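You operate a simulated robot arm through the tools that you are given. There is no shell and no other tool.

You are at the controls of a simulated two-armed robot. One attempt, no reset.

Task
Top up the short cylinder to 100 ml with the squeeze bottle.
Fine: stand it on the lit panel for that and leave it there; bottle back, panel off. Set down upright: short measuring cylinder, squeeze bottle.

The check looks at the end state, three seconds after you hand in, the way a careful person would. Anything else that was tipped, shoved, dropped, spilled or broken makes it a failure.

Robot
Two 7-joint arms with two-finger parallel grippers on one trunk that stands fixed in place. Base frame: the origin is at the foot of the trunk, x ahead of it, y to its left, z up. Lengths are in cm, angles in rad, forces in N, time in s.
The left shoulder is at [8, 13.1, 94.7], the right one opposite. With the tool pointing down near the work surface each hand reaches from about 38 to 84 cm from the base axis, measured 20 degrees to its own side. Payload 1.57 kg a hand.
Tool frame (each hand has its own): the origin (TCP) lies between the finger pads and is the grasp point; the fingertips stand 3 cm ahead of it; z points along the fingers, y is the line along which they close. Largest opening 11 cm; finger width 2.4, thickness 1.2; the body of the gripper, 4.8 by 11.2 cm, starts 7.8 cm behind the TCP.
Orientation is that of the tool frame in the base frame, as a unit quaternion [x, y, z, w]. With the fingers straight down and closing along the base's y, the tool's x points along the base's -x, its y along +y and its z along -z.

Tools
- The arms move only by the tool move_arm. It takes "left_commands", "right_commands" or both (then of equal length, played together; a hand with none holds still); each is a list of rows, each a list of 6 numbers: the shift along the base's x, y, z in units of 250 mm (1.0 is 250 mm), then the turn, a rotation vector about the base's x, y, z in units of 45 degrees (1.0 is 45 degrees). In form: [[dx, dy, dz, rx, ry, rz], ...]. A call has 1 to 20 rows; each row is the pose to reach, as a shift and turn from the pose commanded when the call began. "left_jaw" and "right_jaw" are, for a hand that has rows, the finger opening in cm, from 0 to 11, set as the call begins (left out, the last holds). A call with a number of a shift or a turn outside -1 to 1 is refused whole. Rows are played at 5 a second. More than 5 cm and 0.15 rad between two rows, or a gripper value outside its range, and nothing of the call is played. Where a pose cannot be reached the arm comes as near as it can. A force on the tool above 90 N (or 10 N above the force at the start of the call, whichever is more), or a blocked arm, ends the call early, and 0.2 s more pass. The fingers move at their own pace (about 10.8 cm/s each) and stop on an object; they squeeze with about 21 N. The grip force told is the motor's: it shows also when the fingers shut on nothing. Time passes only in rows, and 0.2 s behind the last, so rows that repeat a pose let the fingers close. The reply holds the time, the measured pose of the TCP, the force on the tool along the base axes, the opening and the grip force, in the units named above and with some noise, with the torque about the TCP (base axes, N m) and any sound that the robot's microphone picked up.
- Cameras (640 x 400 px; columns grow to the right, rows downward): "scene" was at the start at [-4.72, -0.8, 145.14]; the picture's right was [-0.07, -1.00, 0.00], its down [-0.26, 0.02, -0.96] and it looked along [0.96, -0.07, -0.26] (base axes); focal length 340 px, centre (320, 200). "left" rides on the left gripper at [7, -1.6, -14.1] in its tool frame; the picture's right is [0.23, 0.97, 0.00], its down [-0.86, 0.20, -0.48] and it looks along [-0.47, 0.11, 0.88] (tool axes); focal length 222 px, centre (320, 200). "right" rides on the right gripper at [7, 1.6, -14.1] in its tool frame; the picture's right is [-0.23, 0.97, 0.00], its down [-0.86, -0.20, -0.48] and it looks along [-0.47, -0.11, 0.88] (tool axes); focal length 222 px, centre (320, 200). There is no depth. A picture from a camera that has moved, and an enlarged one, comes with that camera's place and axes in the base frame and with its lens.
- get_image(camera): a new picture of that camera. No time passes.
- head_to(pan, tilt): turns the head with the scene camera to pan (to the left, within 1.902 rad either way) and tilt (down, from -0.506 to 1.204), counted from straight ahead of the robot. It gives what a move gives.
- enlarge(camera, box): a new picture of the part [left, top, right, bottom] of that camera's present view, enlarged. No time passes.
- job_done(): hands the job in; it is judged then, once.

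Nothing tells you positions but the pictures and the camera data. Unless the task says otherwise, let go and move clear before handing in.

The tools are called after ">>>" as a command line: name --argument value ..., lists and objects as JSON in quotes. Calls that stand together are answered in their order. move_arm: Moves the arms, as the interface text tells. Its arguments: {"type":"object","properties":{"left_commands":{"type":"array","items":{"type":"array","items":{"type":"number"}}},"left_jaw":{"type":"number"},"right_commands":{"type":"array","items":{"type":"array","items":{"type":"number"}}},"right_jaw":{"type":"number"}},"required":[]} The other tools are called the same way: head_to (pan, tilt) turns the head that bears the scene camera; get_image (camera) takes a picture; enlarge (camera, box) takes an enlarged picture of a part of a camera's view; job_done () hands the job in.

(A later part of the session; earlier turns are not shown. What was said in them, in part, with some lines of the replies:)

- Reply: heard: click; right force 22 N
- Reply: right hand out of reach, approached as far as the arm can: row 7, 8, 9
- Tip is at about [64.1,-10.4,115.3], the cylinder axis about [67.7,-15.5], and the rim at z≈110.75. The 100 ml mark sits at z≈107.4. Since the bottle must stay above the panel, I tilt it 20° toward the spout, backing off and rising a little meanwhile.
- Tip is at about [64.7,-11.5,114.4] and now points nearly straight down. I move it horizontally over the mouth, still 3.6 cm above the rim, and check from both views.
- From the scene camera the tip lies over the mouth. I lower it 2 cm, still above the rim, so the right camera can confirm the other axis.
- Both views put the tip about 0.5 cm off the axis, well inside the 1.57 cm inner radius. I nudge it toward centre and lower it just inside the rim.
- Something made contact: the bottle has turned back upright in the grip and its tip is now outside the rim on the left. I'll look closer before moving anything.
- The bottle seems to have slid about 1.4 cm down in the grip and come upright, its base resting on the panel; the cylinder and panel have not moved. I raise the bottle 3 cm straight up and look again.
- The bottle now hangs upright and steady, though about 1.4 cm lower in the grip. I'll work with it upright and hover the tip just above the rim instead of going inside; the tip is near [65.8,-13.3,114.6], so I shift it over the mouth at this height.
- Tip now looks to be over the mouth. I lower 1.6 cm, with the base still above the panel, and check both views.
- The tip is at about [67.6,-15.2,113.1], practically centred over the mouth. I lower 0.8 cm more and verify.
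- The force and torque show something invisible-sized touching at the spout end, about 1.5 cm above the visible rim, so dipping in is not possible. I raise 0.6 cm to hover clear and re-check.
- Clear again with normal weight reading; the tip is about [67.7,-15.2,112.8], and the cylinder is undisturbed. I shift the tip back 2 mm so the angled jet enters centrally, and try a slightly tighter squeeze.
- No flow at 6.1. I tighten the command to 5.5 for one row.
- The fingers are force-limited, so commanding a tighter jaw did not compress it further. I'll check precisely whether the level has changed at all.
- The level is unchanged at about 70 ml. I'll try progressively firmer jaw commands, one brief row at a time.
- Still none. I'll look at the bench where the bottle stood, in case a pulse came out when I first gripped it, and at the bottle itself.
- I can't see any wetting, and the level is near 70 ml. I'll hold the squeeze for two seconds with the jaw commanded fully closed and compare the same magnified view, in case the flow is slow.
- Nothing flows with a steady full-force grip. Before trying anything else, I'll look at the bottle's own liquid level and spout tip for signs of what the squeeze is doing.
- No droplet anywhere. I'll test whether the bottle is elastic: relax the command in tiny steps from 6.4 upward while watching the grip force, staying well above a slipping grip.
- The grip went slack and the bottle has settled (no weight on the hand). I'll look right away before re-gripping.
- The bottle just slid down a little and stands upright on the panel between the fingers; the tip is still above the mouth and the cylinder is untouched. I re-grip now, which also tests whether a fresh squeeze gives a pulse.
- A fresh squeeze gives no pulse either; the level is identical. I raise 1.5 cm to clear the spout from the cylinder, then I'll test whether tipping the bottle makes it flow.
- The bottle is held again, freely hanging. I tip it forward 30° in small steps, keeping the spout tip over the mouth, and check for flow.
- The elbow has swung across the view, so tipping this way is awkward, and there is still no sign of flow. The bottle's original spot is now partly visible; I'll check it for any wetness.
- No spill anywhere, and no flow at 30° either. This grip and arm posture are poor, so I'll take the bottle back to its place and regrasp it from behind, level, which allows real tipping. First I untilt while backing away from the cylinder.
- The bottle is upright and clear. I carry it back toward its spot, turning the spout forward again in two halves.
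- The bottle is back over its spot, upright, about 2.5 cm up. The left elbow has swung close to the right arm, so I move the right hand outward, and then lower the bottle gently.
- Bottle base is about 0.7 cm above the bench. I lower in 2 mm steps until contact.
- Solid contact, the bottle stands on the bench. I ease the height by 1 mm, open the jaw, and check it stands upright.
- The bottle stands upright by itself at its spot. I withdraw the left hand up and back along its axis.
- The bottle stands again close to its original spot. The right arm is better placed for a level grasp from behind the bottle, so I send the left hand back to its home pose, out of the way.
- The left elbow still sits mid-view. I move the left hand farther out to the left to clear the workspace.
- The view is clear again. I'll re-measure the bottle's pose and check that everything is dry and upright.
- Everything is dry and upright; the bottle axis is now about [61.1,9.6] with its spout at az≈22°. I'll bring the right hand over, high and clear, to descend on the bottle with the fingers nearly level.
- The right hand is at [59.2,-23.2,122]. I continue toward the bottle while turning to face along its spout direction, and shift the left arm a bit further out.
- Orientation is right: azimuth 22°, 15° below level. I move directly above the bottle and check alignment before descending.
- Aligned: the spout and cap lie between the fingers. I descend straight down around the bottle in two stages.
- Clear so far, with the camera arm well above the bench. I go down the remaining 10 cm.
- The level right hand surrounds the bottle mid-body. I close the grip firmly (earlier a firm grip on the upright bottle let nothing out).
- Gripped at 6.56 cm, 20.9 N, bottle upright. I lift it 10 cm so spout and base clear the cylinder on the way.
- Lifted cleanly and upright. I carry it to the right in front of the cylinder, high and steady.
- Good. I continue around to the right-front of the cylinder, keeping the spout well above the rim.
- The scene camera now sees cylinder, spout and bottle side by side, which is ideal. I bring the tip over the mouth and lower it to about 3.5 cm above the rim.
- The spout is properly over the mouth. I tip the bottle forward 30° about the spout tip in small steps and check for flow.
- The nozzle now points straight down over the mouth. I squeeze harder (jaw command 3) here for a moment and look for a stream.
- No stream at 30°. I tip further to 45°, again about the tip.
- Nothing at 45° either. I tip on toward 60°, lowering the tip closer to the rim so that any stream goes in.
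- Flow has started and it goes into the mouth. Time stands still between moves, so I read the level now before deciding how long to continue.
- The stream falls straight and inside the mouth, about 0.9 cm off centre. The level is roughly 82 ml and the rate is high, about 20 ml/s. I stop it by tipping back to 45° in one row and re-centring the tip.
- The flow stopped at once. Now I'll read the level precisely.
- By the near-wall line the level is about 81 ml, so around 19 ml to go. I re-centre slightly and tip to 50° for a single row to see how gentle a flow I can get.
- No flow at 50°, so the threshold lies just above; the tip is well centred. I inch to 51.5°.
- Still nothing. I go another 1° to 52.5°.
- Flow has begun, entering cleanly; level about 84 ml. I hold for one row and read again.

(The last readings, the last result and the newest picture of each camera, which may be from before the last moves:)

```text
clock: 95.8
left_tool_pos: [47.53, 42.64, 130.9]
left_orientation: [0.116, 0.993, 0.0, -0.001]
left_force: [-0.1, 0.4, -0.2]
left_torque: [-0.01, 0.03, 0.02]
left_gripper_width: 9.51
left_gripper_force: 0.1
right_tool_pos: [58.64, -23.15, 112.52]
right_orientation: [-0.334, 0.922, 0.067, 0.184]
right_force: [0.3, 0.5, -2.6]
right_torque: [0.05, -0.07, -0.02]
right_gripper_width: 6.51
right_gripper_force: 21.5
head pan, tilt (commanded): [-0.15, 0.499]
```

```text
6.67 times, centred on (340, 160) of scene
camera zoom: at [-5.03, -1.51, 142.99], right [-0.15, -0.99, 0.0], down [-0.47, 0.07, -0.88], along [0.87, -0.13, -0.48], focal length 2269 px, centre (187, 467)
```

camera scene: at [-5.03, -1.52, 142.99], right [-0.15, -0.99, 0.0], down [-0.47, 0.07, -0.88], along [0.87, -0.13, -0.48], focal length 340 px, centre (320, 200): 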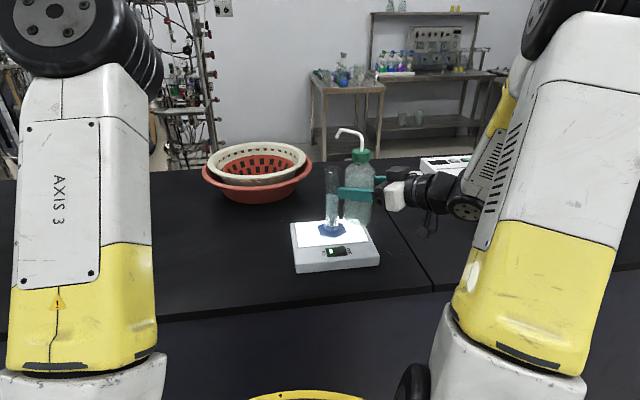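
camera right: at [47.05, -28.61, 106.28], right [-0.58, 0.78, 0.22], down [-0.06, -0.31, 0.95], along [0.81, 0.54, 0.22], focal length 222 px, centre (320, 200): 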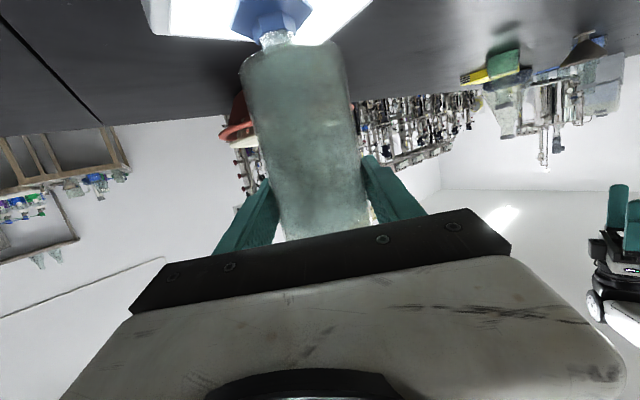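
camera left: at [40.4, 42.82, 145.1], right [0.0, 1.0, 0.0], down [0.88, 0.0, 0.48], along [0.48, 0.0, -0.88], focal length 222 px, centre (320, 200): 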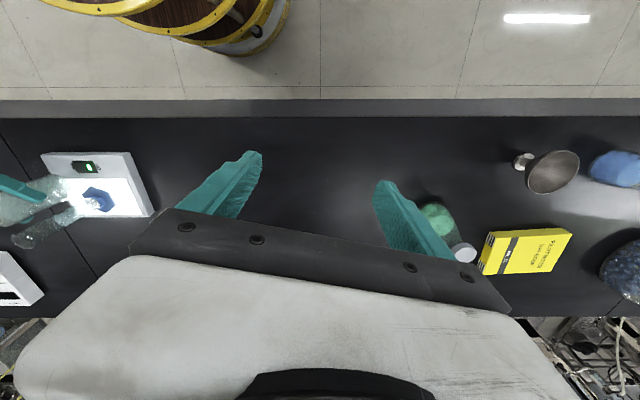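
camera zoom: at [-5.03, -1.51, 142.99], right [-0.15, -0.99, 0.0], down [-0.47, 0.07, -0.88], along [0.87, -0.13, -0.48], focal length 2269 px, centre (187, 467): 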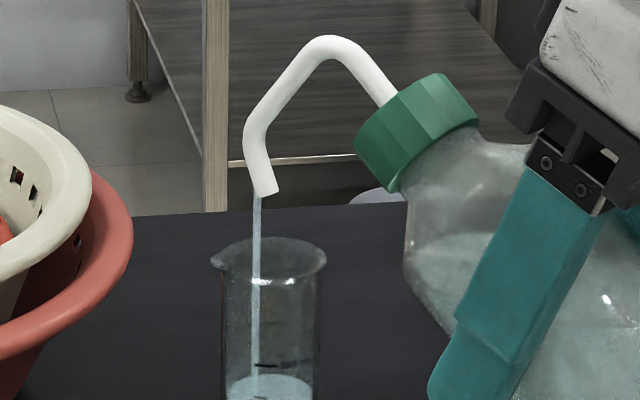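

The stream is thinning as it equalises, so each small tilt releases only a few ml, which suits fine control. Level is about 85 ml. I tip 2° more.

>>> move_arm --right_commands '[[0.0, 0.0, 0.0166, -0.0285, 0.0341, 0], [0.0, 0.0, 0.0166, -0.0285, 0.0341, 0]]'

>>> enlarge --camera "scene" --box '[318, 178, 348, 202]'

>>> enlarge --camera "scene" --box '[310, 130, 370, 190]'

```text
clock: 96.3
left_tool_pos: [47.4, 42.77, 130.93]
left_orientation: [0.115, 0.993, 0.0, -0.001]
left_force: [0.1, 0.0, 0.2]
left_torque: [0.0, 0.01, 0.03]
left_gripper_width: 9.51
left_gripper_force: 0.0
right_tool_pos: [58.61, -23.01, 112.98]
right_orientation: [-0.336, 0.925, 0.063, 0.168]
right_force: [-1.1, 0.2, -3.3]
right_torque: [0.04, -0.01, -0.01]
right_gripper_width: 6.52
right_gripper_force: 20.9
head pan, tilt (commanded): [-0.15, 0.499]
```

```text
16.00 times, centred on (333, 190) of scene
camera zoom: at [-5.03, -1.51, 142.99], right [-0.15, -0.99, 0.0], down [-0.47, 0.07, -0.88], along [0.87, -0.13, -0.48], focal length 5447 px, centre (112, 360)
```

zoom: 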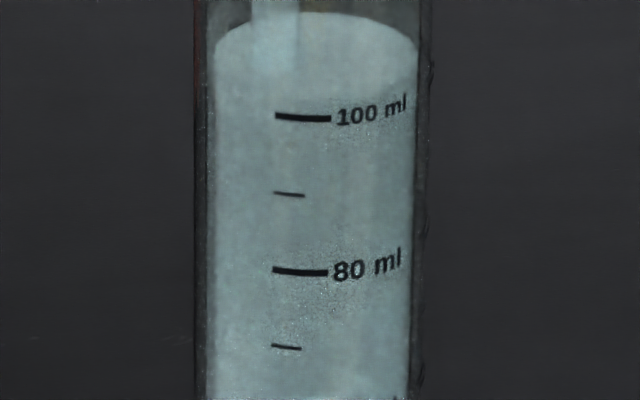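

```text
6.67 times, centred on (340, 160) of scene
camera zoom: at [-5.03, -1.51, 142.99], right [-0.15, -0.99, 0.0], down [-0.47, 0.07, -0.88], along [0.87, -0.13, -0.48], focal length 2269 px, centre (187, 467)
```

zoom: 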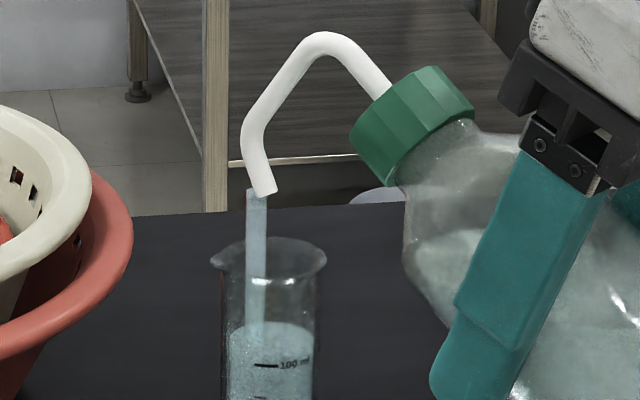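

The level jumped to just about 100 ml and it is still running, so I stop it immediately by tipping back 8.5° in one row.

>>> move_arm --right_commands '[[0.0048, 0.004, -0.0704, 0.1205, -0.1442, 0]]'

>>> enlarge --camera "scene" --box '[318, 170, 348, 194]'

>>> enlarge --camera "scene" --box '[310, 130, 370, 190]'

```text
clock: 96.8
left_tool_pos: [47.5, 42.86, 130.99]
left_orientation: [0.116, 0.993, 0.0, -0.001]
left_force: [0.0, -0.6, 0.5]
left_torque: [-0.01, 0.01, 0.03]
left_gripper_width: 9.48
left_gripper_force: 0.1
right_tool_pos: [58.81, -22.98, 111.27]
right_orientation: [-0.331, 0.91, 0.087, 0.235]
right_force: [0.2, 0.1, -3.4]
right_torque: [-0.02, -0.02, 0.0]
right_gripper_width: 6.53
right_gripper_force: 20.7
head pan, tilt (commanded): [-0.15, 0.499]
```

```text
16.00 times, centred on (333, 182) of scene
camera zoom: at [-5.02, -1.49, 142.99], right [-0.15, -0.99, 0.0], down [-0.47, 0.07, -0.88], along [0.87, -0.13, -0.48], focal length 5447 px, centre (112, 488)
```

zoom: 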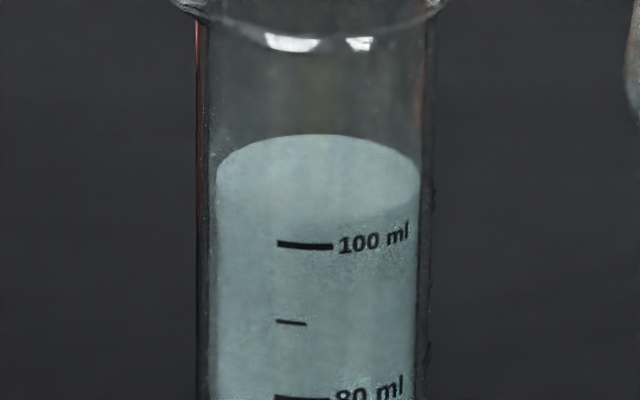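

```text
6.67 times, centred on (340, 160) of scene
camera zoom: at [-5.02, -1.49, 142.99], right [-0.15, -0.99, 0.0], down [-0.47, 0.07, -0.88], along [0.87, -0.13, -0.48], focal length 2269 px, centre (187, 467)
```

zoom: 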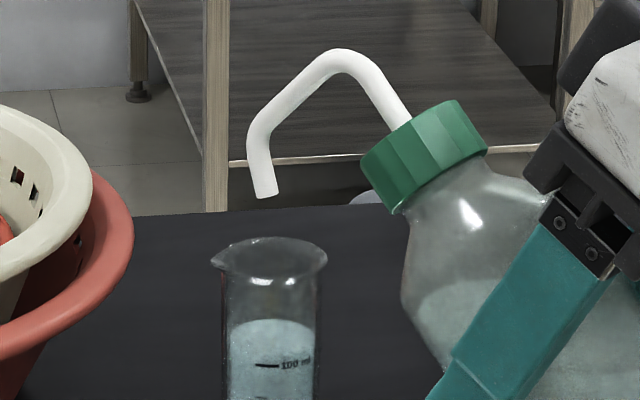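

The flow has stopped; the level reads a little above the 100 mark from this high angle, roughly 101–102 ml. I'll right the bottle with its tip still over the mouth, then read it again at eye level later.

>>> move_arm --right_commands '[[0.0108, 0.0088, -0.0408, 0.1068, -0.1278, 0], [0.0272, 0.0228, -0.0792, 0.2137, -0.2557, 0], [0.05, 0.0416, -0.1144, 0.3205, -0.3835, 0], [0.0776, 0.0648, -0.1452, 0.4273, -0.5113, 0], [0.1104, 0.0924, -0.1708, 0.534, -0.639, 0], [0.1472, 0.1232, -0.1904, 0.641, -0.767, 0], [0.1524, 0.1276, -0.1952, 0.6553, -0.784, 0], [0.1524, 0.1276, -0.1952, 0.6553, -0.784, 0]]'

>>> enlarge --camera "scene" --box '[280, 110, 420, 250]'

>>> enlarge --camera "scene" --box '[318, 170, 348, 194]'

```text
clock: 98.5
left_tool_pos: [47.29, 42.84, 130.97]
left_orientation: [0.116, 0.993, 0.0, -0.001]
left_force: [-0.5, -0.8, -0.1]
left_torque: [0.04, 0.0, 0.06]
left_gripper_width: 9.5
left_gripper_force: 0.1
right_tool_pos: [62.61, -19.86, 106.31]
right_orientation: [-0.271, 0.745, 0.208, 0.573]
right_force: [-0.6, -0.4, -2.5]
right_torque: [-0.02, 0.01, -0.01]
right_gripper_width: 6.54
right_gripper_force: 21.0
head pan, tilt (commanded): [-0.15, 0.499]
```

```text
2.86 times, centred on (350, 180) of scene
camera zoom: at [-5.02, -1.51, 142.99], right [-0.15, -0.99, 0.0], down [-0.47, 0.07, -0.88], along [0.87, -0.13, -0.48], focal length 973 px, centre (234, 257)
```

zoom: 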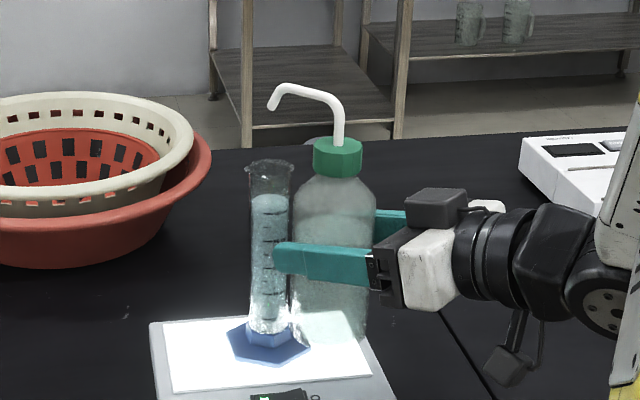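

```text
16.00 times, centred on (333, 182) of scene
camera zoom: at [-5.02, -1.51, 142.99], right [-0.15, -0.99, 0.0], down [-0.47, 0.07, -0.88], along [0.87, -0.13, -0.48], focal length 5447 px, centre (112, 488)
```

zoom: 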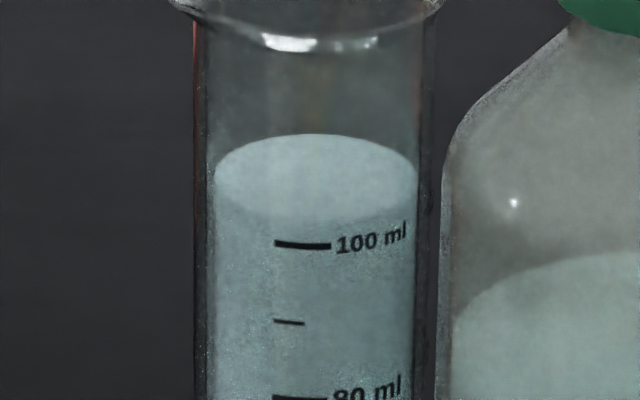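

The bottle is upright again with nothing dripping. I lift it away from the cylinder and carry it back toward its place by the same route.

>>> move_arm --right_commands '[[0, 0, 0.1, 0, 0, 0], [0, 0, 0.2, 0, 0, 0], [-0.05, 0, 0.2, 0, 0, 0], [-0.1, 0.02, 0.2, 0, 0, 0], [-0.09, 0.1, 0.2, 0, 0, -0.03], [-0.08, 0.19, 0.2, 0, 0, -0.07], [-0.07, 0.28, 0.2, 0, 0, -0.11], [-0.06, 0.38, 0.2, 0, 0, -0.15], [-0.056, 0.46, 0.2, 0, 0, -0.18], [-0.056, 0.5, 0.2, 0, 0, -0.2], [-0.056, 0.5, 0.2, 0, 0, -0.2]]'

>>> get_image --camera "scene"

```text
clock: 101.0
left_tool_pos: [47.35, 42.69, 130.93]
left_orientation: [0.116, 0.993, 0.0, -0.001]
left_force: [0.4, 0.2, 1.2]
left_torque: [-0.02, 0.0, 0.03]
left_gripper_width: 9.46
left_gripper_force: 0.1
right_tool_pos: [61.13, -7.23, 111.32]
right_orientation: [-0.212, 0.765, 0.163, 0.586]
right_force: [0.8, -0.7, -4.6]
right_torque: [-0.04, -0.01, -0.02]
right_gripper_width: 6.52
right_gripper_force: 21.0
head pan, tilt (commanded): [-0.15, 0.499]
```

```text
taken
camera scene: at [-5.03, -1.51, 142.99], right [-0.15, -0.99, 0.0], down [-0.47, 0.07, -0.88], along [0.87, -0.13, -0.48], focal length 340 px, centre (320, 200)
```

scene: 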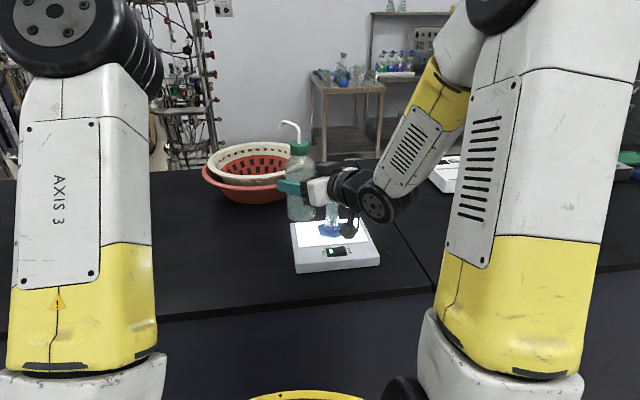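

>>> move_arm --right_commands '[[-0.002, 0.04, 0, 0, 0, -0.02], [-0.004, 0.12, 0, 0, 0, -0.06], [-0.006, 0.22, 0, 0, 0, -0.1], [-0.009, 0.33, 0, 0, 0, -0.14], [-0.012, 0.44, 0, 0, 0, -0.19], [-0.014, 0.53, 0, 0, 0, -0.23], [-0.016, 0.59, 0, 0, 0, -0.255], [-0.0164, 0.6124, 0, 0, 0, -0.264], [-0.0164, 0.6124, 0, 0, 0, -0.264]]'

>>> get_image --camera "scene"

>>> get_image --camera "left"

```text
clock: 103.0
left_tool_pos: [47.27, 42.73, 130.96]
left_orientation: [0.116, 0.993, -0.001, -0.001]
left_force: [-0.1, 0.4, -0.3]
left_torque: [-0.01, -0.02, 0.0]
left_gripper_width: 9.5
left_gripper_force: 0.1
right_tool_pos: [60.8, 8.1, 111.39]
right_orientation: [-0.131, 0.783, 0.101, 0.6]
right_force: [0.3, -0.2, -3.5]
right_torque: [0.0, 0.0, 0.01]
right_gripper_width: 6.51
right_gripper_force: 21.6
head pan, tilt (commanded): [-0.15, 0.499]
```

```text
taken
camera scene: at [-5.03, -1.5, 142.99], right [-0.15, -0.99, 0.0], down [-0.47, 0.07, -0.88], along [0.87, -0.13, -0.48], focal length 340 px, centre (320, 200)
```

scene: 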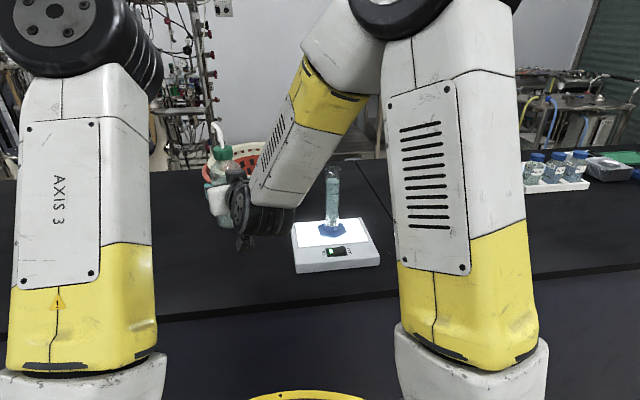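

```text
taken
camera left: at [40.4, 42.84, 145.1], right [0.0, 1.0, 0.0], down [0.88, 0.0, 0.48], along [0.48, 0.0, -0.88], focal length 222 px, centre (320, 200)
```

left: 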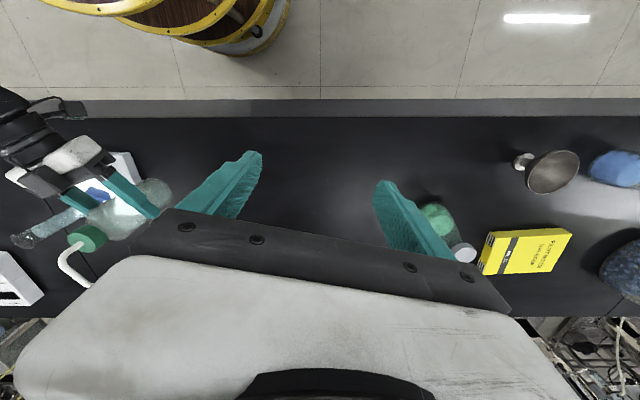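

The bottle is above its original spot with the spout facing as before. I lower it to just above the bench.

>>> move_arm --right_commands '[[0, 0, -0.08, 0, 0, 0], [0, 0, -0.18, 0, 0, 0], [0, 0, -0.28, 0, 0, 0], [0, 0, -0.38, 0, 0, 0], [0, 0, -0.45, 0, 0, 0], [0, 0, -0.484, 0, 0, 0], [0, 0, -0.484, 0, 0, 0]]'

>>> enlarge --camera "scene" --box '[170, 150, 330, 290]'

>>> enlarge --camera "right" --box '[200, 0, 440, 250]'

```text
clock: 104.5
left_tool_pos: [47.49, 42.88, 131.0]
left_orientation: [0.116, 0.993, 0.0, -0.001]
left_force: [-0.1, -0.3, -0.2]
left_torque: [0.0, -0.04, 0.02]
left_gripper_width: 9.51
left_gripper_force: 0.1
right_tool_pos: [60.73, 7.99, 99.11]
right_orientation: [-0.131, 0.782, 0.101, 0.6]
right_force: [1.0, 1.0, -3.7]
right_torque: [0.0, 0.01, -0.01]
right_gripper_width: 6.54
right_gripper_force: 21.0
head pan, tilt (commanded): [-0.15, 0.499]
```

```text
2.86 times, centred on (250, 220) of scene
camera zoom: at [-5.02, -1.5, 142.99], right [-0.15, -0.99, 0.0], down [-0.47, 0.07, -0.88], along [0.87, -0.13, -0.48], focal length 973 px, centre (520, 143)
```

zoom: 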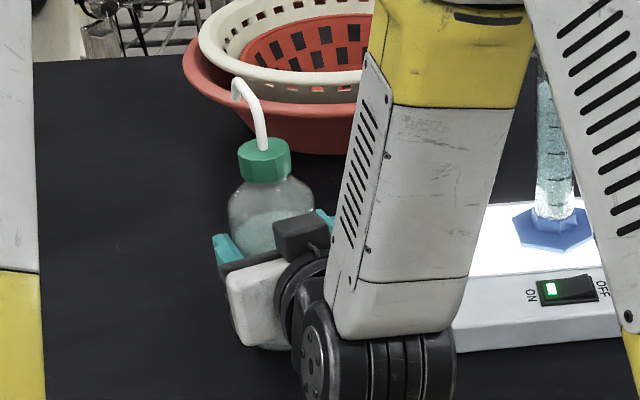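

```text
1.60 times, centred on (320, 125) of right
camera zoom: at [45.56, 4.59, 95.99], right [-0.26, 0.94, 0.22], down [-0.16, -0.27, 0.95], along [0.95, 0.21, 0.22], focal length 355 px, centre (320, 320)
```

zoom: 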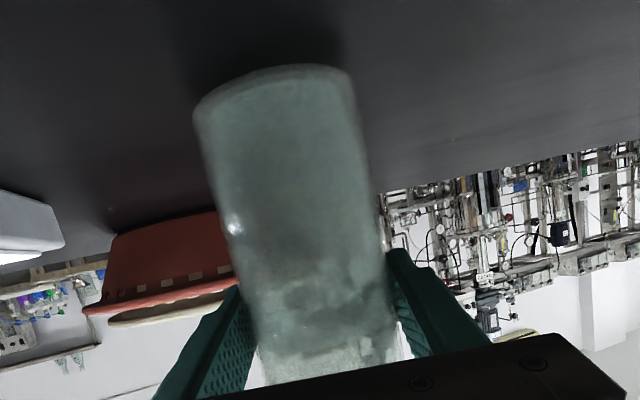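

Just above the bench. I lower in 2 mm steps until contact.

>>> move_arm --right_commands '[[0, 0, -0.008, 0, 0, 0], [0, 0, -0.016, 0, 0, 0], [0, 0, -0.016, 0, 0, 0]]'

>>> move_arm --right_commands '[[0, 0, -0.006, 0, 0, 0], [0, 0, -0.008, 0, 0, 0], [0, 0, -0.008, 0, 0, 0]]'

```text
clock: 105.3
left_tool_pos: [47.4, 42.65, 130.95]
left_orientation: [0.116, 0.993, 0.0, 0.0]
left_force: [-0.3, -0.3, 0.5]
left_torque: [-0.01, 0.0, 0.0]
left_gripper_width: 9.49
left_gripper_force: 0.0
right_tool_pos: [60.75, 7.88, 98.69]
right_orientation: [-0.13, 0.782, 0.1, 0.601]
right_force: [0.4, -0.2, -3.7]
right_torque: [0.0, 0.01, 0.0]
right_gripper_width: 6.53
right_gripper_force: 21.1
head pan, tilt (commanded): [-0.15, 0.499]
```

```text
clock: 106.2
left_tool_pos: [47.4, 42.7, 130.86]
left_orientation: [0.116, 0.993, 0.0, -0.001]
left_force: [0.9, 0.1, -0.8]
left_torque: [-0.03, -0.03, 0.01]
left_gripper_width: 9.53
left_gripper_force: 0.1
right_tool_pos: [60.76, 8.1, 98.55]
right_orientation: [-0.131, 0.782, 0.101, 0.6]
right_force: [-0.8, 0.1, -4.1]
right_torque: [0.02, -0.03, -0.01]
right_gripper_width: 6.51
right_gripper_force: 20.9
head pan, tilt (commanded): [-0.15, 0.499]
```

>>> move_arm --right_commands '[[0, 0, -0.004, 0, 0, 0], [0, 0, -0.006, 0, 0, 0], [0, 0, -0.006, 0, 0, 0]]'

```text
clock: 107.0
left_tool_pos: [47.37, 42.7, 130.87]
left_orientation: [0.116, 0.993, 0.0, -0.001]
left_force: [-0.2, -0.1, 0.3]
left_torque: [0.04, 0.04, 0.0]
left_gripper_width: 9.48
left_gripper_force: 0.0
right_tool_pos: [60.76, 7.97, 98.49]
right_orientation: [-0.131, 0.782, 0.101, 0.601]
right_force: [-0.9, -1.6, 6.7]
right_torque: [-0.32, 0.32, -0.01]
right_gripper_width: 6.52
right_gripper_force: 21.2
head pan, tilt (commanded): [-0.15, 0.499]
```

Contact made. I open the jaw and check the bottle stands.

>>> move_arm --right_commands '[[0, 0, 0, 0, 0, 0], [0, 0, 0, 0, 0, 0], [0, 0, 0, 0, 0, 0], [0, 0, 0, 0, 0, 0]]' --right_jaw 11

>>> enlarge --camera "scene" --box '[170, 150, 330, 290]'

>>> get_image --camera "right"

```text
clock: 108.0
left_tool_pos: [47.31, 42.89, 130.87]
left_orientation: [0.116, 0.993, 0.0, -0.001]
left_force: [-0.2, -0.5, 0.3]
left_torque: [0.01, 0.01, -0.02]
left_gripper_width: 9.49
left_gripper_force: 0.1
right_tool_pos: [60.71, 8.02, 98.52]
right_orientation: [-0.132, 0.782, 0.102, 0.601]
right_force: [0.6, -0.1, -0.1]
right_torque: [0.03, 0.01, -0.01]
right_gripper_width: 11.04
right_gripper_force: 0.2
head pan, tilt (commanded): [-0.15, 0.499]
```

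```text
2.86 times, centred on (250, 220) of scene
camera zoom: at [-5.03, -1.5, 142.99], right [-0.15, -0.99, 0.0], down [-0.47, 0.07, -0.88], along [0.87, -0.13, -0.48], focal length 973 px, centre (520, 143)
```

zoom: 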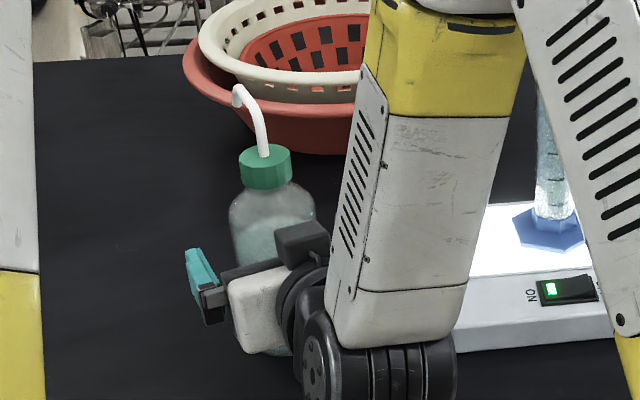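

```text
taken
camera right: at [45.57, 4.57, 95.32], right [-0.26, 0.94, 0.22], down [-0.16, -0.27, 0.95], along [0.95, 0.21, 0.22], focal length 222 px, centre (320, 200)
```

right: 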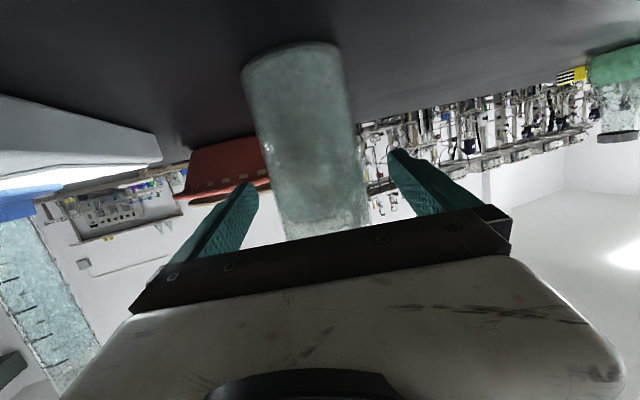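

It stands upright and dry. I raise the right hand straight up, fingers straddling the spout, until it is clear.

>>> move_arm --right_commands '[[0, 0, 0.06, 0, 0, 0], [0, 0, 0.16, 0, 0, 0], [0, 0, 0.28, 0, 0, 0], [0, 0, 0.42, 0, 0, 0], [0, 0, 0.56, 0, 0, 0], [0, 0, 0.7, 0, 0, 0], [0, 0, 0.84, 0, 0, 0], [0, 0, 0.9, 0, 0, 0], [0, 0, 0.9, 0, 0, 0]]'

>>> get_image --camera "scene"

>>> enlarge --camera "scene" --box '[170, 150, 330, 290]'

```text
clock: 110.0
left_tool_pos: [47.36, 42.72, 130.97]
left_orientation: [0.116, 0.993, 0.0, -0.001]
left_force: [0.0, 1.2, -0.6]
left_torque: [0.03, 0.0, -0.01]
left_gripper_width: 9.49
left_gripper_force: 0.1
right_tool_pos: [60.71, 8.02, 120.95]
right_orientation: [-0.131, 0.782, 0.101, 0.6]
right_force: [-0.3, 0.2, -0.9]
right_torque: [0.01, 0.03, 0.01]
right_gripper_width: 10.99
right_gripper_force: 0.1
head pan, tilt (commanded): [-0.15, 0.499]
```

```text
taken
camera scene: at [-5.04, -1.51, 142.99], right [-0.15, -0.99, 0.0], down [-0.47, 0.07, -0.88], along [0.87, -0.13, -0.48], focal length 340 px, centre (320, 200)
```

scene: 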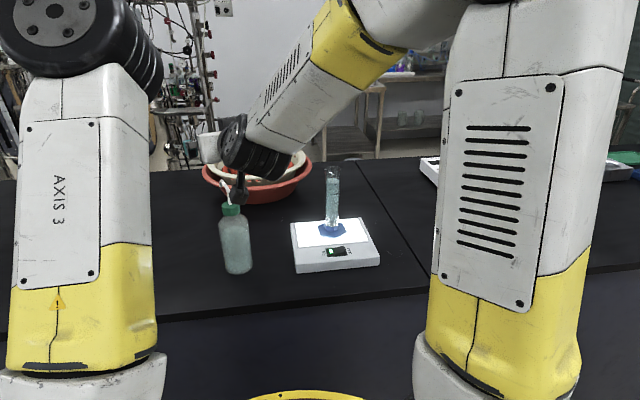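

```text
2.86 times, centred on (250, 220) of scene
camera zoom: at [-5.04, -1.51, 142.99], right [-0.15, -0.99, 0.0], down [-0.47, 0.07, -0.88], along [0.87, -0.13, -0.48], focal length 973 px, centre (520, 143)
```

zoom: 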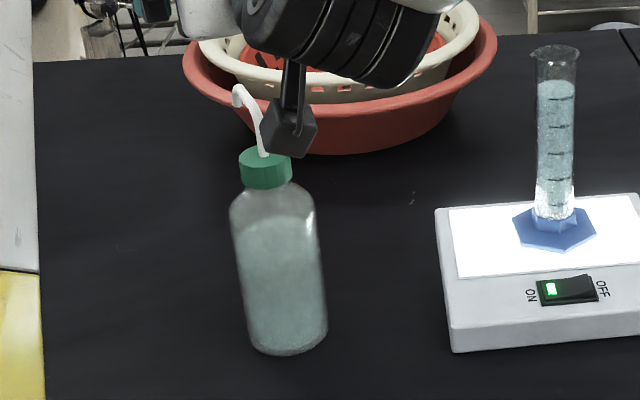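

The bottle is back exactly where it started, upright. Now I bring the right hand round for an eye-level reading of the cylinder.

>>> move_arm --right_commands '[[0, -0.08, 0, 0, 0, 0], [0, -0.22, 0, -0.008, 0.048, -0.07], [0, -0.38, 0, -0.016, 0.095, -0.14], [0, -0.54, 0, -0.024, 0.143, -0.21], [0, -0.7, 0, -0.032, 0.19, -0.28], [0, -0.84, 0, -0.04, 0.238, -0.35], [0, -0.96, 0, -0.048, 0.286, -0.42], [0, -0.96, 0, -0.048, 0.286, -0.42]]'

>>> move_arm --right_commands '[[-0.03, -0.02, -0.1, 0, 0, 0], [-0.06, -0.04, -0.22, 0, 0, 0], [-0.1, -0.06, -0.34, 0, 0, 0], [-0.14, -0.08, -0.46, 0, 0, 0], [-0.16, -0.1, -0.55, 0, 0, 0], [-0.16, -0.1, -0.55, 0, 0, 0]]'

>>> get_image --camera "right"

>>> get_image --camera "scene"

```text
clock: 111.8
left_tool_pos: [47.37, 42.7, 130.95]
left_orientation: [0.115, 0.993, 0.0, -0.001]
left_force: [-0.3, 0.6, 0.7]
left_torque: [-0.01, 0.02, 0.01]
left_gripper_width: 9.51
left_gripper_force: 0.1
right_tool_pos: [60.68, -15.98, 120.92]
right_orientation: [-0.001, 0.857, 0.002, 0.516]
right_force: [0.1, 0.4, 0.1]
right_torque: [0.0, 0.02, 0.0]
right_gripper_width: 10.98
right_gripper_force: 0.0
head pan, tilt (commanded): [-0.15, 0.499]
```

```text
clock: 113.2
left_tool_pos: [47.29, 42.73, 130.98]
left_orientation: [0.116, 0.993, 0.0, -0.001]
left_force: [0.0, -0.3, 1.1]
left_torque: [0.01, -0.04, -0.02]
left_gripper_width: 9.51
left_gripper_force: 0.0
right_tool_pos: [56.66, -18.4, 107.21]
right_orientation: [-0.001, 0.857, 0.002, 0.515]
right_force: [0.2, 0.8, 0.6]
right_torque: [-0.02, 0.02, 0.0]
right_gripper_width: 10.98
right_gripper_force: 0.0
head pan, tilt (commanded): [-0.15, 0.499]
```

```text
taken
camera right: at [40.92, -16.79, 107.57], right [0.1, 0.97, 0.2], down [-0.02, -0.2, 0.98], along [0.99, -0.11, 0.0], focal length 222 px, centre (320, 200)
```

right: 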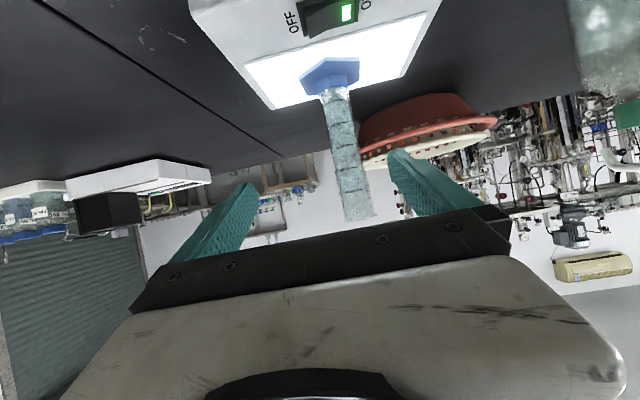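

```text
taken
camera scene: at [-5.04, -1.51, 142.99], right [-0.15, -0.99, 0.0], down [-0.47, 0.07, -0.88], along [0.87, -0.13, -0.48], focal length 340 px, centre (320, 200)
```

scene: 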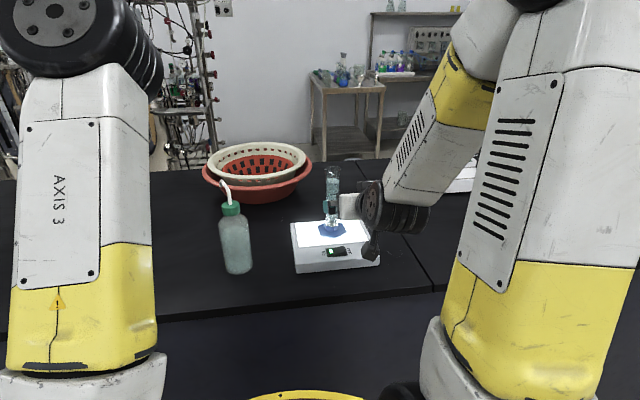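

The camera is now at z≈107.6, level with the 100 ml line. I zoom in on the liquid line.

>>> enlarge --camera "right" --box '[336, 172, 376, 204]'

>>> enlarge --camera "right" --box '[320, 130, 390, 220]'

```text
12.50 times, centred on (356, 188) of right
camera zoom: at [40.92, -16.79, 107.57], right [0.1, 0.97, 0.2], down [-0.02, -0.2, 0.98], along [0.99, -0.11, 0.0], focal length 2776 px, centre (-130, 350)
```

zoom: 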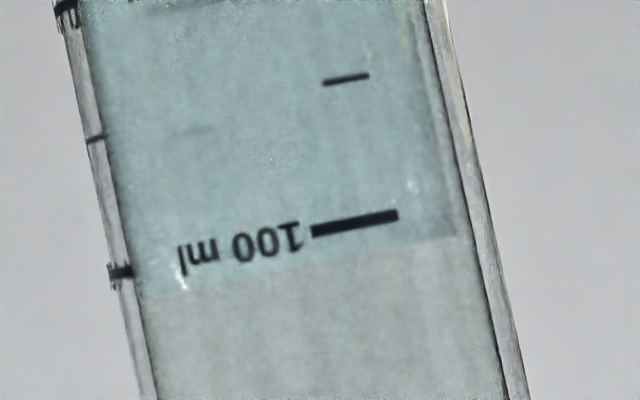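

```text
4.44 times, centred on (355, 175) of right
camera zoom: at [40.92, -16.79, 107.57], right [0.1, 0.97, 0.2], down [-0.02, -0.2, 0.98], along [0.99, -0.11, 0.0], focal length 987 px, centre (164, 311)
```

zoom: 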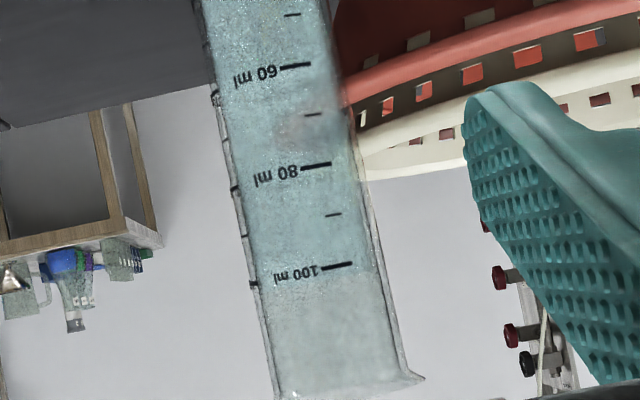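

At eye level the line stands at about 102 ml, close to the 100 mark. Next is switching the panel off: I close the right hand, turn it steeper, leaning back away from the cylinder, and move above the OFF half of the rocker.

>>> move_arm --right_commands '[[0, 0.0, 0.02, 0, 0, 0], [0.01, 0.01, 0.04, 0, 0.15, 0], [0.02, 0.03, 0.04, 0, 0.3, 0], [0.04, 0.05, 0.0, 0, 0.45, 0], [0.06, 0.07, -0.06, 0, 0.6, 0], [0.08, 0.08, -0.14, 0, 0.7556, 0], [0.08, 0.08, -0.22, 0, 0.7556, 0], [0.08, 0.08, -0.22, 0, 0.7556, 0]]' --right_jaw 0

>>> get_image --camera "right"

>>> enlarge --camera "scene" --box '[270, 160, 410, 290]'

```text
clock: 115.0
left_tool_pos: [47.34, 42.76, 131.02]
left_orientation: [0.116, 0.993, 0.0, -0.001]
left_force: [-0.6, 0.7, -0.4]
left_torque: [-0.04, 0.01, 0.03]
left_gripper_width: 9.5
left_gripper_force: 0.0
right_tool_pos: [58.65, -16.45, 101.84]
right_orientation: [-0.001, 0.97, 0.002, 0.242]
right_force: [-0.7, 0.3, -0.1]
right_torque: [0.01, -0.05, -0.02]
right_gripper_width: 0.0
right_gripper_force: 21.3
right hand out of reach, approached as far as the arm can: row 4, 5
head pan, tilt (commanded): [-0.15, 0.499]
```

```text
taken
camera right: at [45.88, -14.89, 110.83], right [0.2, 0.97, 0.11], down [0.53, -0.2, 0.82], along [0.82, -0.11, -0.56], focal length 222 px, centre (320, 200)
```

right: 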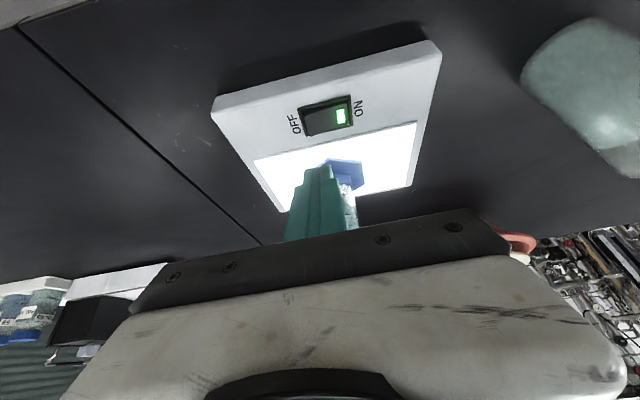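

```text
3.08 times, centred on (340, 225) of scene
camera zoom: at [-5.03, -1.51, 142.99], right [-0.15, -0.99, 0.0], down [-0.47, 0.07, -0.88], along [0.87, -0.13, -0.48], focal length 1047 px, centre (258, 123)
```

zoom: 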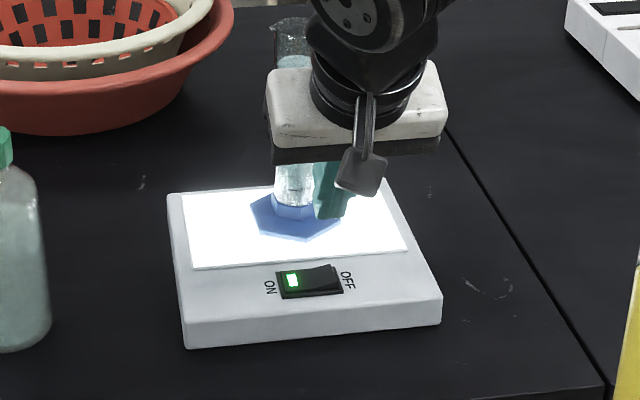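

The closed fingertips hover above the OFF half, leaning clear of the cylinder. I lower to about 1 cm above the rocker and check.

>>> move_arm --right_commands '[[0, 0, -0.04, 0, 0, 0], [0, 0, -0.09, 0, 0, 0], [0, 0, -0.13, 0, 0, 0], [0, 0, -0.15, 0, 0, 0], [0, 0, -0.15, 0, 0, 0]]'

>>> enlarge --camera "right" --box '[250, 80, 410, 220]'

>>> enlarge --camera "scene" --box '[290, 200, 390, 280]'

```text
clock: 116.2
left_tool_pos: [47.33, 42.71, 130.91]
left_orientation: [0.116, 0.993, 0.001, -0.001]
left_force: [0.8, 0.4, -0.6]
left_torque: [0.0, 0.02, 0.02]
left_gripper_width: 9.5
left_gripper_force: 0.1
right_tool_pos: [58.66, -16.41, 97.92]
right_orientation: [0.0, 0.97, 0.001, 0.242]
right_force: [-0.4, 0.5, 0.0]
right_torque: [-0.01, -0.03, -0.01]
right_gripper_width: 0.0
right_gripper_force: 20.8
head pan, tilt (commanded): [-0.15, 0.499]
```

```text
2.86 times, centred on (330, 150) of right
camera zoom: at [45.85, -14.84, 107.08], right [0.2, 0.97, 0.11], down [0.53, -0.2, 0.82], along [0.82, -0.11, -0.56], focal length 635 px, centre (291, 343)
```

zoom: 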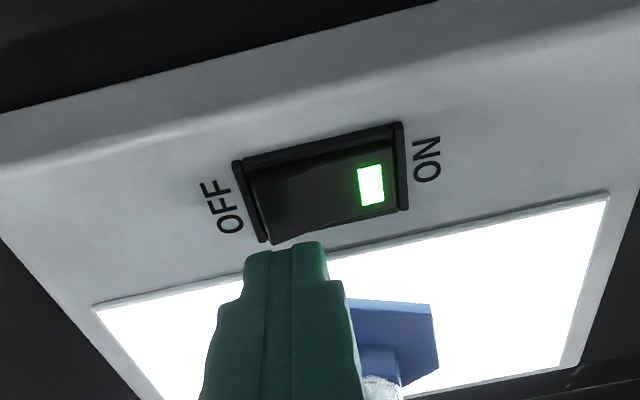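

```text
5.00 times, centred on (340, 240) of scene
camera zoom: at [-5.03, -1.51, 142.99], right [-0.15, -0.99, 0.0], down [-0.47, 0.07, -0.88], along [0.87, -0.13, -0.48], focal length 1702 px, centre (220, 0)
```

zoom: 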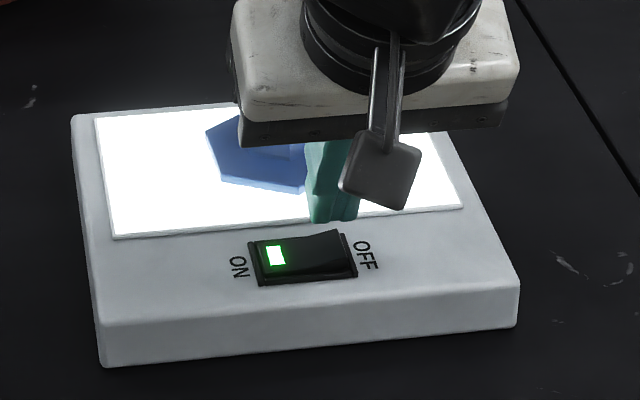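

The tip is slightly toward the far edge of the rocker, so I shift 4 mm toward the robot and go down in small steps.

>>> move_arm --right_commands '[[-0.016, 0, 0, 0, 0, 0], [-0.016, 0, -0.012, 0, 0, 0], [-0.016, 0, -0.02, 0, 0, 0], [-0.016, 0, -0.02, 0, 0, 0]]'

>>> enlarge --camera "scene" --box '[290, 200, 390, 280]'

>>> enlarge --camera "right" --box '[250, 80, 410, 220]'

```text
clock: 117.2
left_tool_pos: [47.4, 42.82, 130.92]
left_orientation: [0.116, 0.993, 0.0, -0.001]
left_force: [-0.6, -0.2, 0.0]
left_torque: [0.01, -0.03, 0.02]
left_gripper_width: 9.49
left_gripper_force: 0.0
right_tool_pos: [58.39, -16.47, 97.36]
right_orientation: [0.0, 0.97, 0.0, 0.242]
right_force: [-0.5, 0.0, -0.7]
right_torque: [-0.03, 0.0, -0.02]
right_gripper_width: 0.01
right_gripper_force: 20.9
head pan, tilt (commanded): [-0.15, 0.499]
```

```text
5.00 times, centred on (340, 240) of scene
camera zoom: at [-5.04, -1.51, 142.99], right [-0.15, -0.99, 0.0], down [-0.47, 0.07, -0.88], along [0.87, -0.13, -0.48], focal length 1702 px, centre (220, 0)
```

zoom: 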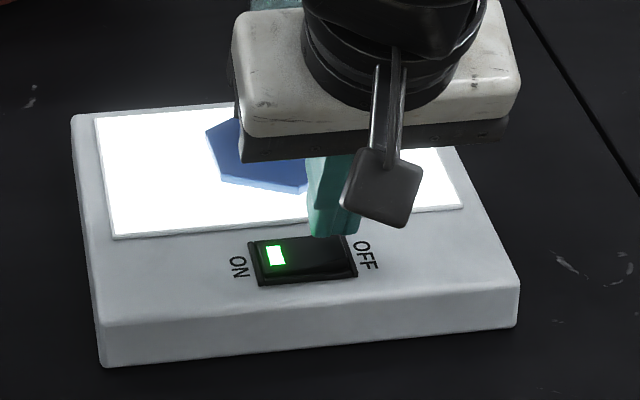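

```text
2.86 times, centred on (330, 150) of right
camera zoom: at [45.49, -14.82, 106.56], right [0.2, 0.97, 0.11], down [0.53, -0.2, 0.82], along [0.82, -0.11, -0.56], focal length 635 px, centre (291, 343)
```

zoom: 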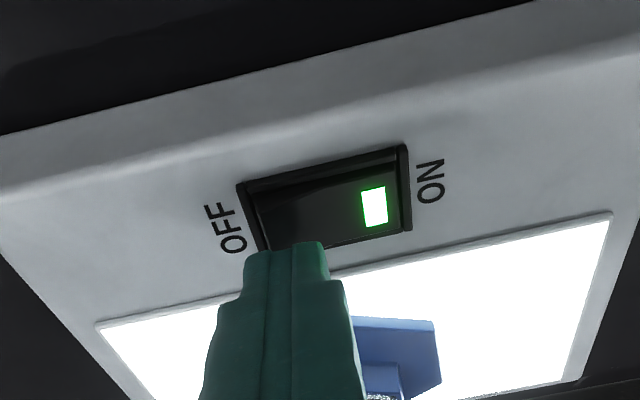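

>>> move_arm --right_commands '[[-0.008, 0, -0.008, 0, 0, 0], [-0.008, 0, -0.014, 0, 0, 0], [-0.008, 0, -0.014, 0, 0, 0]]'

>>> enlarge --camera "scene" --box '[290, 200, 390, 280]'

```text
clock: 118.0
left_tool_pos: [47.34, 42.67, 131.03]
left_orientation: [0.115, 0.993, 0.001, -0.001]
left_force: [0.5, 0.8, -0.7]
left_torque: [0.03, -0.02, -0.01]
left_gripper_width: 9.48
left_gripper_force: 0.0
right_tool_pos: [58.13, -16.53, 97.01]
right_orientation: [0.0, 0.97, 0.001, 0.243]
right_force: [0.8, -0.1, 0.7]
right_torque: [0.01, -0.02, -0.03]
right_gripper_width: 0.0
right_gripper_force: 21.0
head pan, tilt (commanded): [-0.15, 0.499]
```

```text
5.00 times, centred on (340, 240) of scene
camera zoom: at [-5.04, -1.51, 142.99], right [-0.15, -0.99, 0.0], down [-0.47, 0.07, -0.88], along [0.87, -0.13, -0.48], focal length 1702 px, centre (220, 0)
```

zoom: 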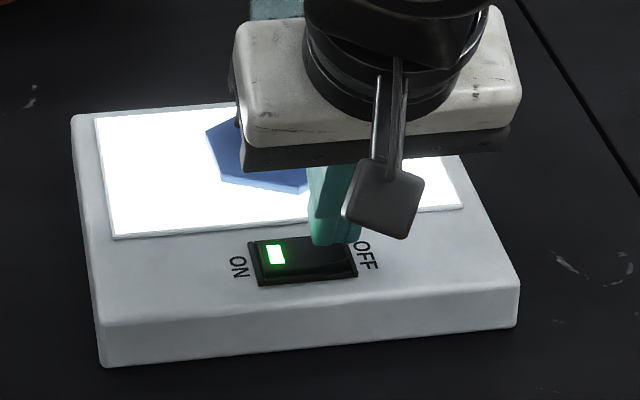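

Just about touching. I press on in 2 mm steps.

>>> move_arm --right_commands '[[0, 0, -0.006, 0, 0, 0], [0, 0, -0.012, 0, 0, 0], [0, 0, -0.012, 0, 0, 0]]'

>>> enlarge --camera "scene" --box '[290, 200, 390, 280]'

```text
clock: 118.8
left_tool_pos: [47.37, 42.7, 130.95]
left_orientation: [0.116, 0.993, 0.001, -0.001]
left_force: [0.0, 0.3, -0.4]
left_torque: [-0.02, 0.0, -0.01]
left_gripper_width: 9.52
left_gripper_force: 0.0
right_tool_pos: [58.28, -16.49, 96.85]
right_orientation: [-0.001, 0.97, 0.001, 0.242]
right_force: [-2.2, -2.2, 7.6]
right_torque: [0.05, 0.04, 0.02]
right_gripper_width: 0.0
right_gripper_force: 21.2
head pan, tilt (commanded): [-0.15, 0.499]
heard: click
```

```text
5.00 times, centred on (340, 240) of scene
camera zoom: at [-5.07, -1.51, 142.99], right [-0.15, -0.99, 0.0], down [-0.47, 0.07, -0.88], along [0.87, -0.13, -0.48], focal length 1702 px, centre (220, 0)
```

zoom: 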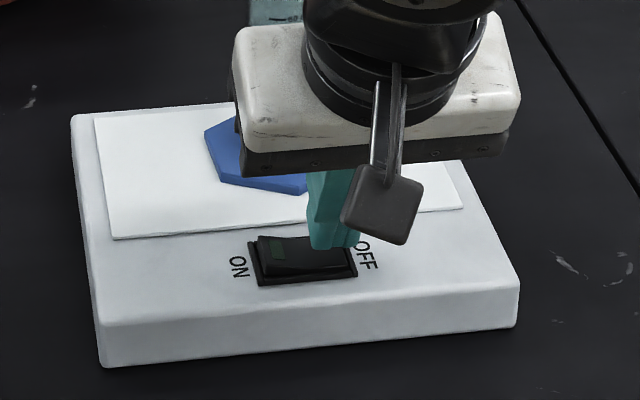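

A click, and the panel is off. I withdraw the right hand up and back, then out to the right.

>>> move_arm --right_commands '[[-0.01, 0, 0.06, 0, 0, 0], [-0.04, 0, 0.16, 0, 0, 0], [-0.08, 0, 0.28, 0, 0, 0], [-0.12, -0.04, 0.42, 0, 0, 0], [-0.14, -0.14, 0.56, 0, 0, 0], [-0.14, -0.28, 0.68, 0, 0, 0], [-0.14, -0.44, 0.8, 0, 0, 0], [-0.14, -0.6, 0.9, 0, 0, 0], [-0.14, -0.6, 0.9, 0, 0, 0]]'

>>> get_image --camera "scene"

>>> enlarge --camera "scene" --box '[190, 150, 390, 290]'

>>> enlarge --camera "scene" --box '[318, 168, 352, 196]'

```text
clock: 120.8
left_tool_pos: [47.31, 42.6, 130.97]
left_orientation: [0.117, 0.993, 0.0, 0.0]
left_force: [-0.2, 0.4, -0.8]
left_torque: [-0.05, 0.03, 0.02]
left_gripper_width: 9.5
left_gripper_force: 0.0
right_tool_pos: [54.56, -31.61, 119.38]
right_orientation: [0.0, 0.97, 0.001, 0.242]
right_force: [-0.9, 0.0, 0.3]
right_torque: [0.01, 0.04, 0.01]
right_gripper_width: 0.0
right_gripper_force: 21.2
head pan, tilt (commanded): [-0.15, 0.499]
```

```text
taken
camera scene: at [-5.06, -1.52, 142.99], right [-0.15, -0.99, 0.0], down [-0.47, 0.07, -0.88], along [0.87, -0.13, -0.48], focal length 340 px, centre (320, 200)
```

scene: 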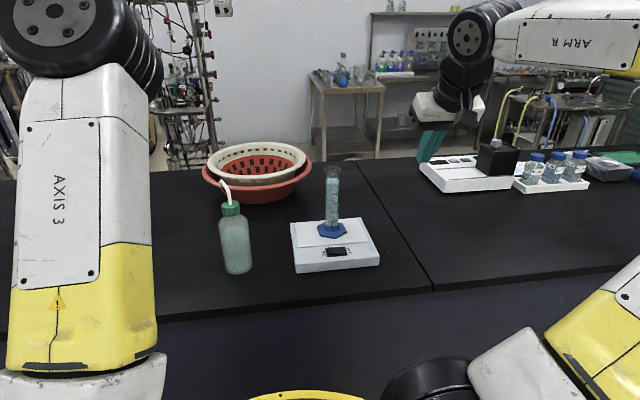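

```text
2.86 times, centred on (290, 220) of scene
camera zoom: at [-5.06, -1.52, 142.99], right [-0.15, -0.99, 0.0], down [-0.47, 0.07, -0.88], along [0.87, -0.13, -0.48], focal length 973 px, centre (406, 143)
```

zoom: 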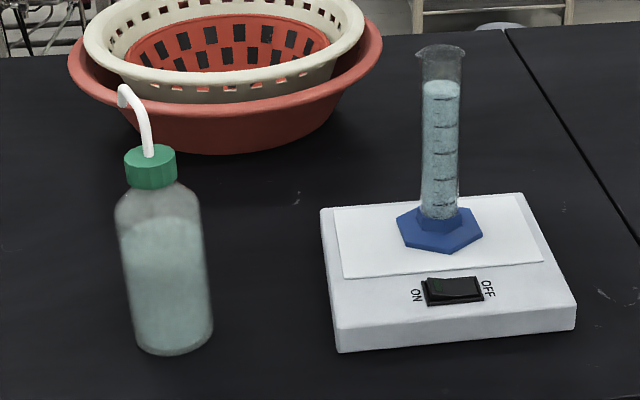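

```text
14.29 times, centred on (335, 182) of scene
camera zoom: at [-5.06, -1.52, 142.99], right [-0.15, -0.99, 0.0], down [-0.47, 0.07, -0.88], along [0.87, -0.13, -0.48], focal length 4863 px, centre (106, 457)
```

zoom: 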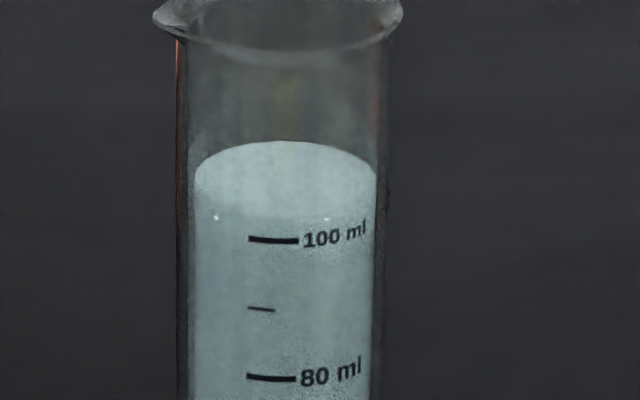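

Panel off, bottle back in place, cylinder on the panel, both hands clear. I'll take a last close look at the panel and bench for drops before handing in.

>>> enlarge --camera "scene" --box '[285, 205, 390, 280]'

>>> enlarge --camera "right" --box '[200, 40, 640, 260]'

>>> enlarge --camera "left" --box '[0, 100, 260, 270]'

```text
5.33 times, centred on (338, 242) of scene
camera zoom: at [-5.06, -1.52, 142.99], right [-0.15, -0.99, 0.0], down [-0.47, 0.07, -0.88], along [0.87, -0.13, -0.48], focal length 1816 px, centre (227, -27)
```

zoom: 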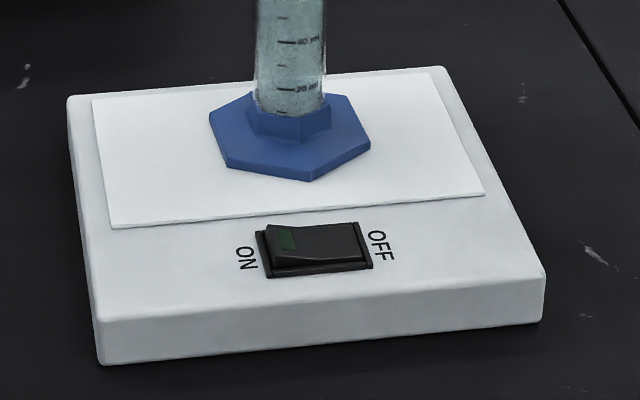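

```text
1.45 times, centred on (420, 150) of right
camera zoom: at [41.79, -29.97, 128.47], right [0.2, 0.97, 0.11], down [0.53, -0.2, 0.82], along [0.82, -0.11, -0.56], focal length 323 px, centre (174, 273)
```

zoom: 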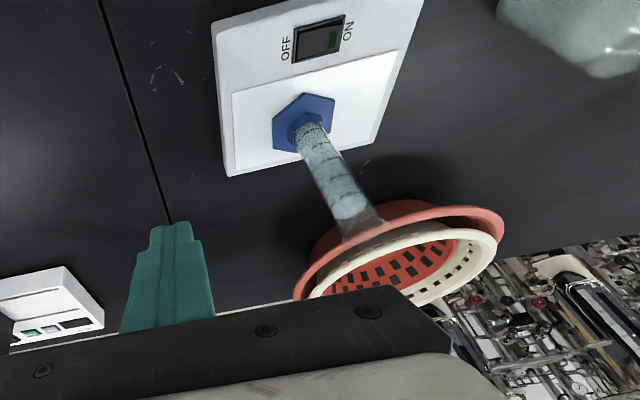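

```text
2.35 times, centred on (130, 185) of left
camera zoom: at [40.39, 42.8, 145.11], right [0.0, 1.0, 0.0], down [0.88, 0.0, 0.48], along [0.48, 0.0, -0.88], focal length 523 px, centre (767, 235)
```

zoom: 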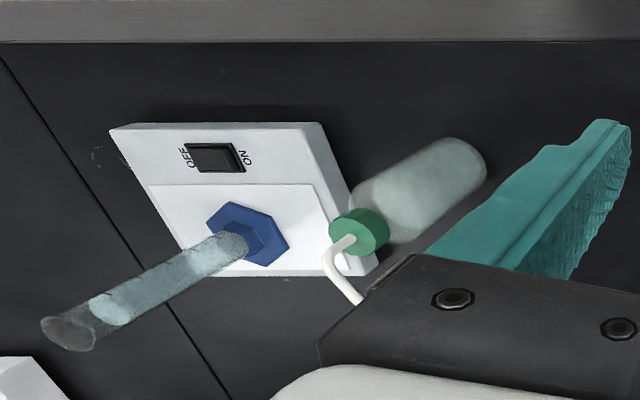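

The panel and bench are dry and the panel is off. The cylinder stands upright on the panel, reading about 102 ml at eye level, slightly over the 100 ml line. The bottle is upright back in its place and both hands are clear, so I hand in.

>>> job_done

```text
The job is handed in.
```

I handed the job in with the cylinder slightly overfilled: at eye level it reads about 102 ml, not exactly 100. It flows fast once it starts, and my last tilt added too much. I had no clean way to take liquid back out.

- **Panel:** I switched it on before standing the cylinder on it and filling. It is off now.
- **Cylinder:** it is upright on the panel, where you wanted it left.
- **Squeeze bottle:** it is upright, back in its original place and facing the same way.
- **Bench:** I saw no drips on the panel or bench, and both hands are clear.

Squeezing alone did nothing. The bottle only flowed once tipped to a little over 50°, so I poured it rather than squeezed it.

On the first attempt, with the left hand, the bottle slid in the grip and rested briefly on the panel. Its spout also pressed lightly on the cylinder, moving it by less than a millimetre. Nothing tipped or spilled, and I put the bottle back and regrasped it with the right hand before pouring.
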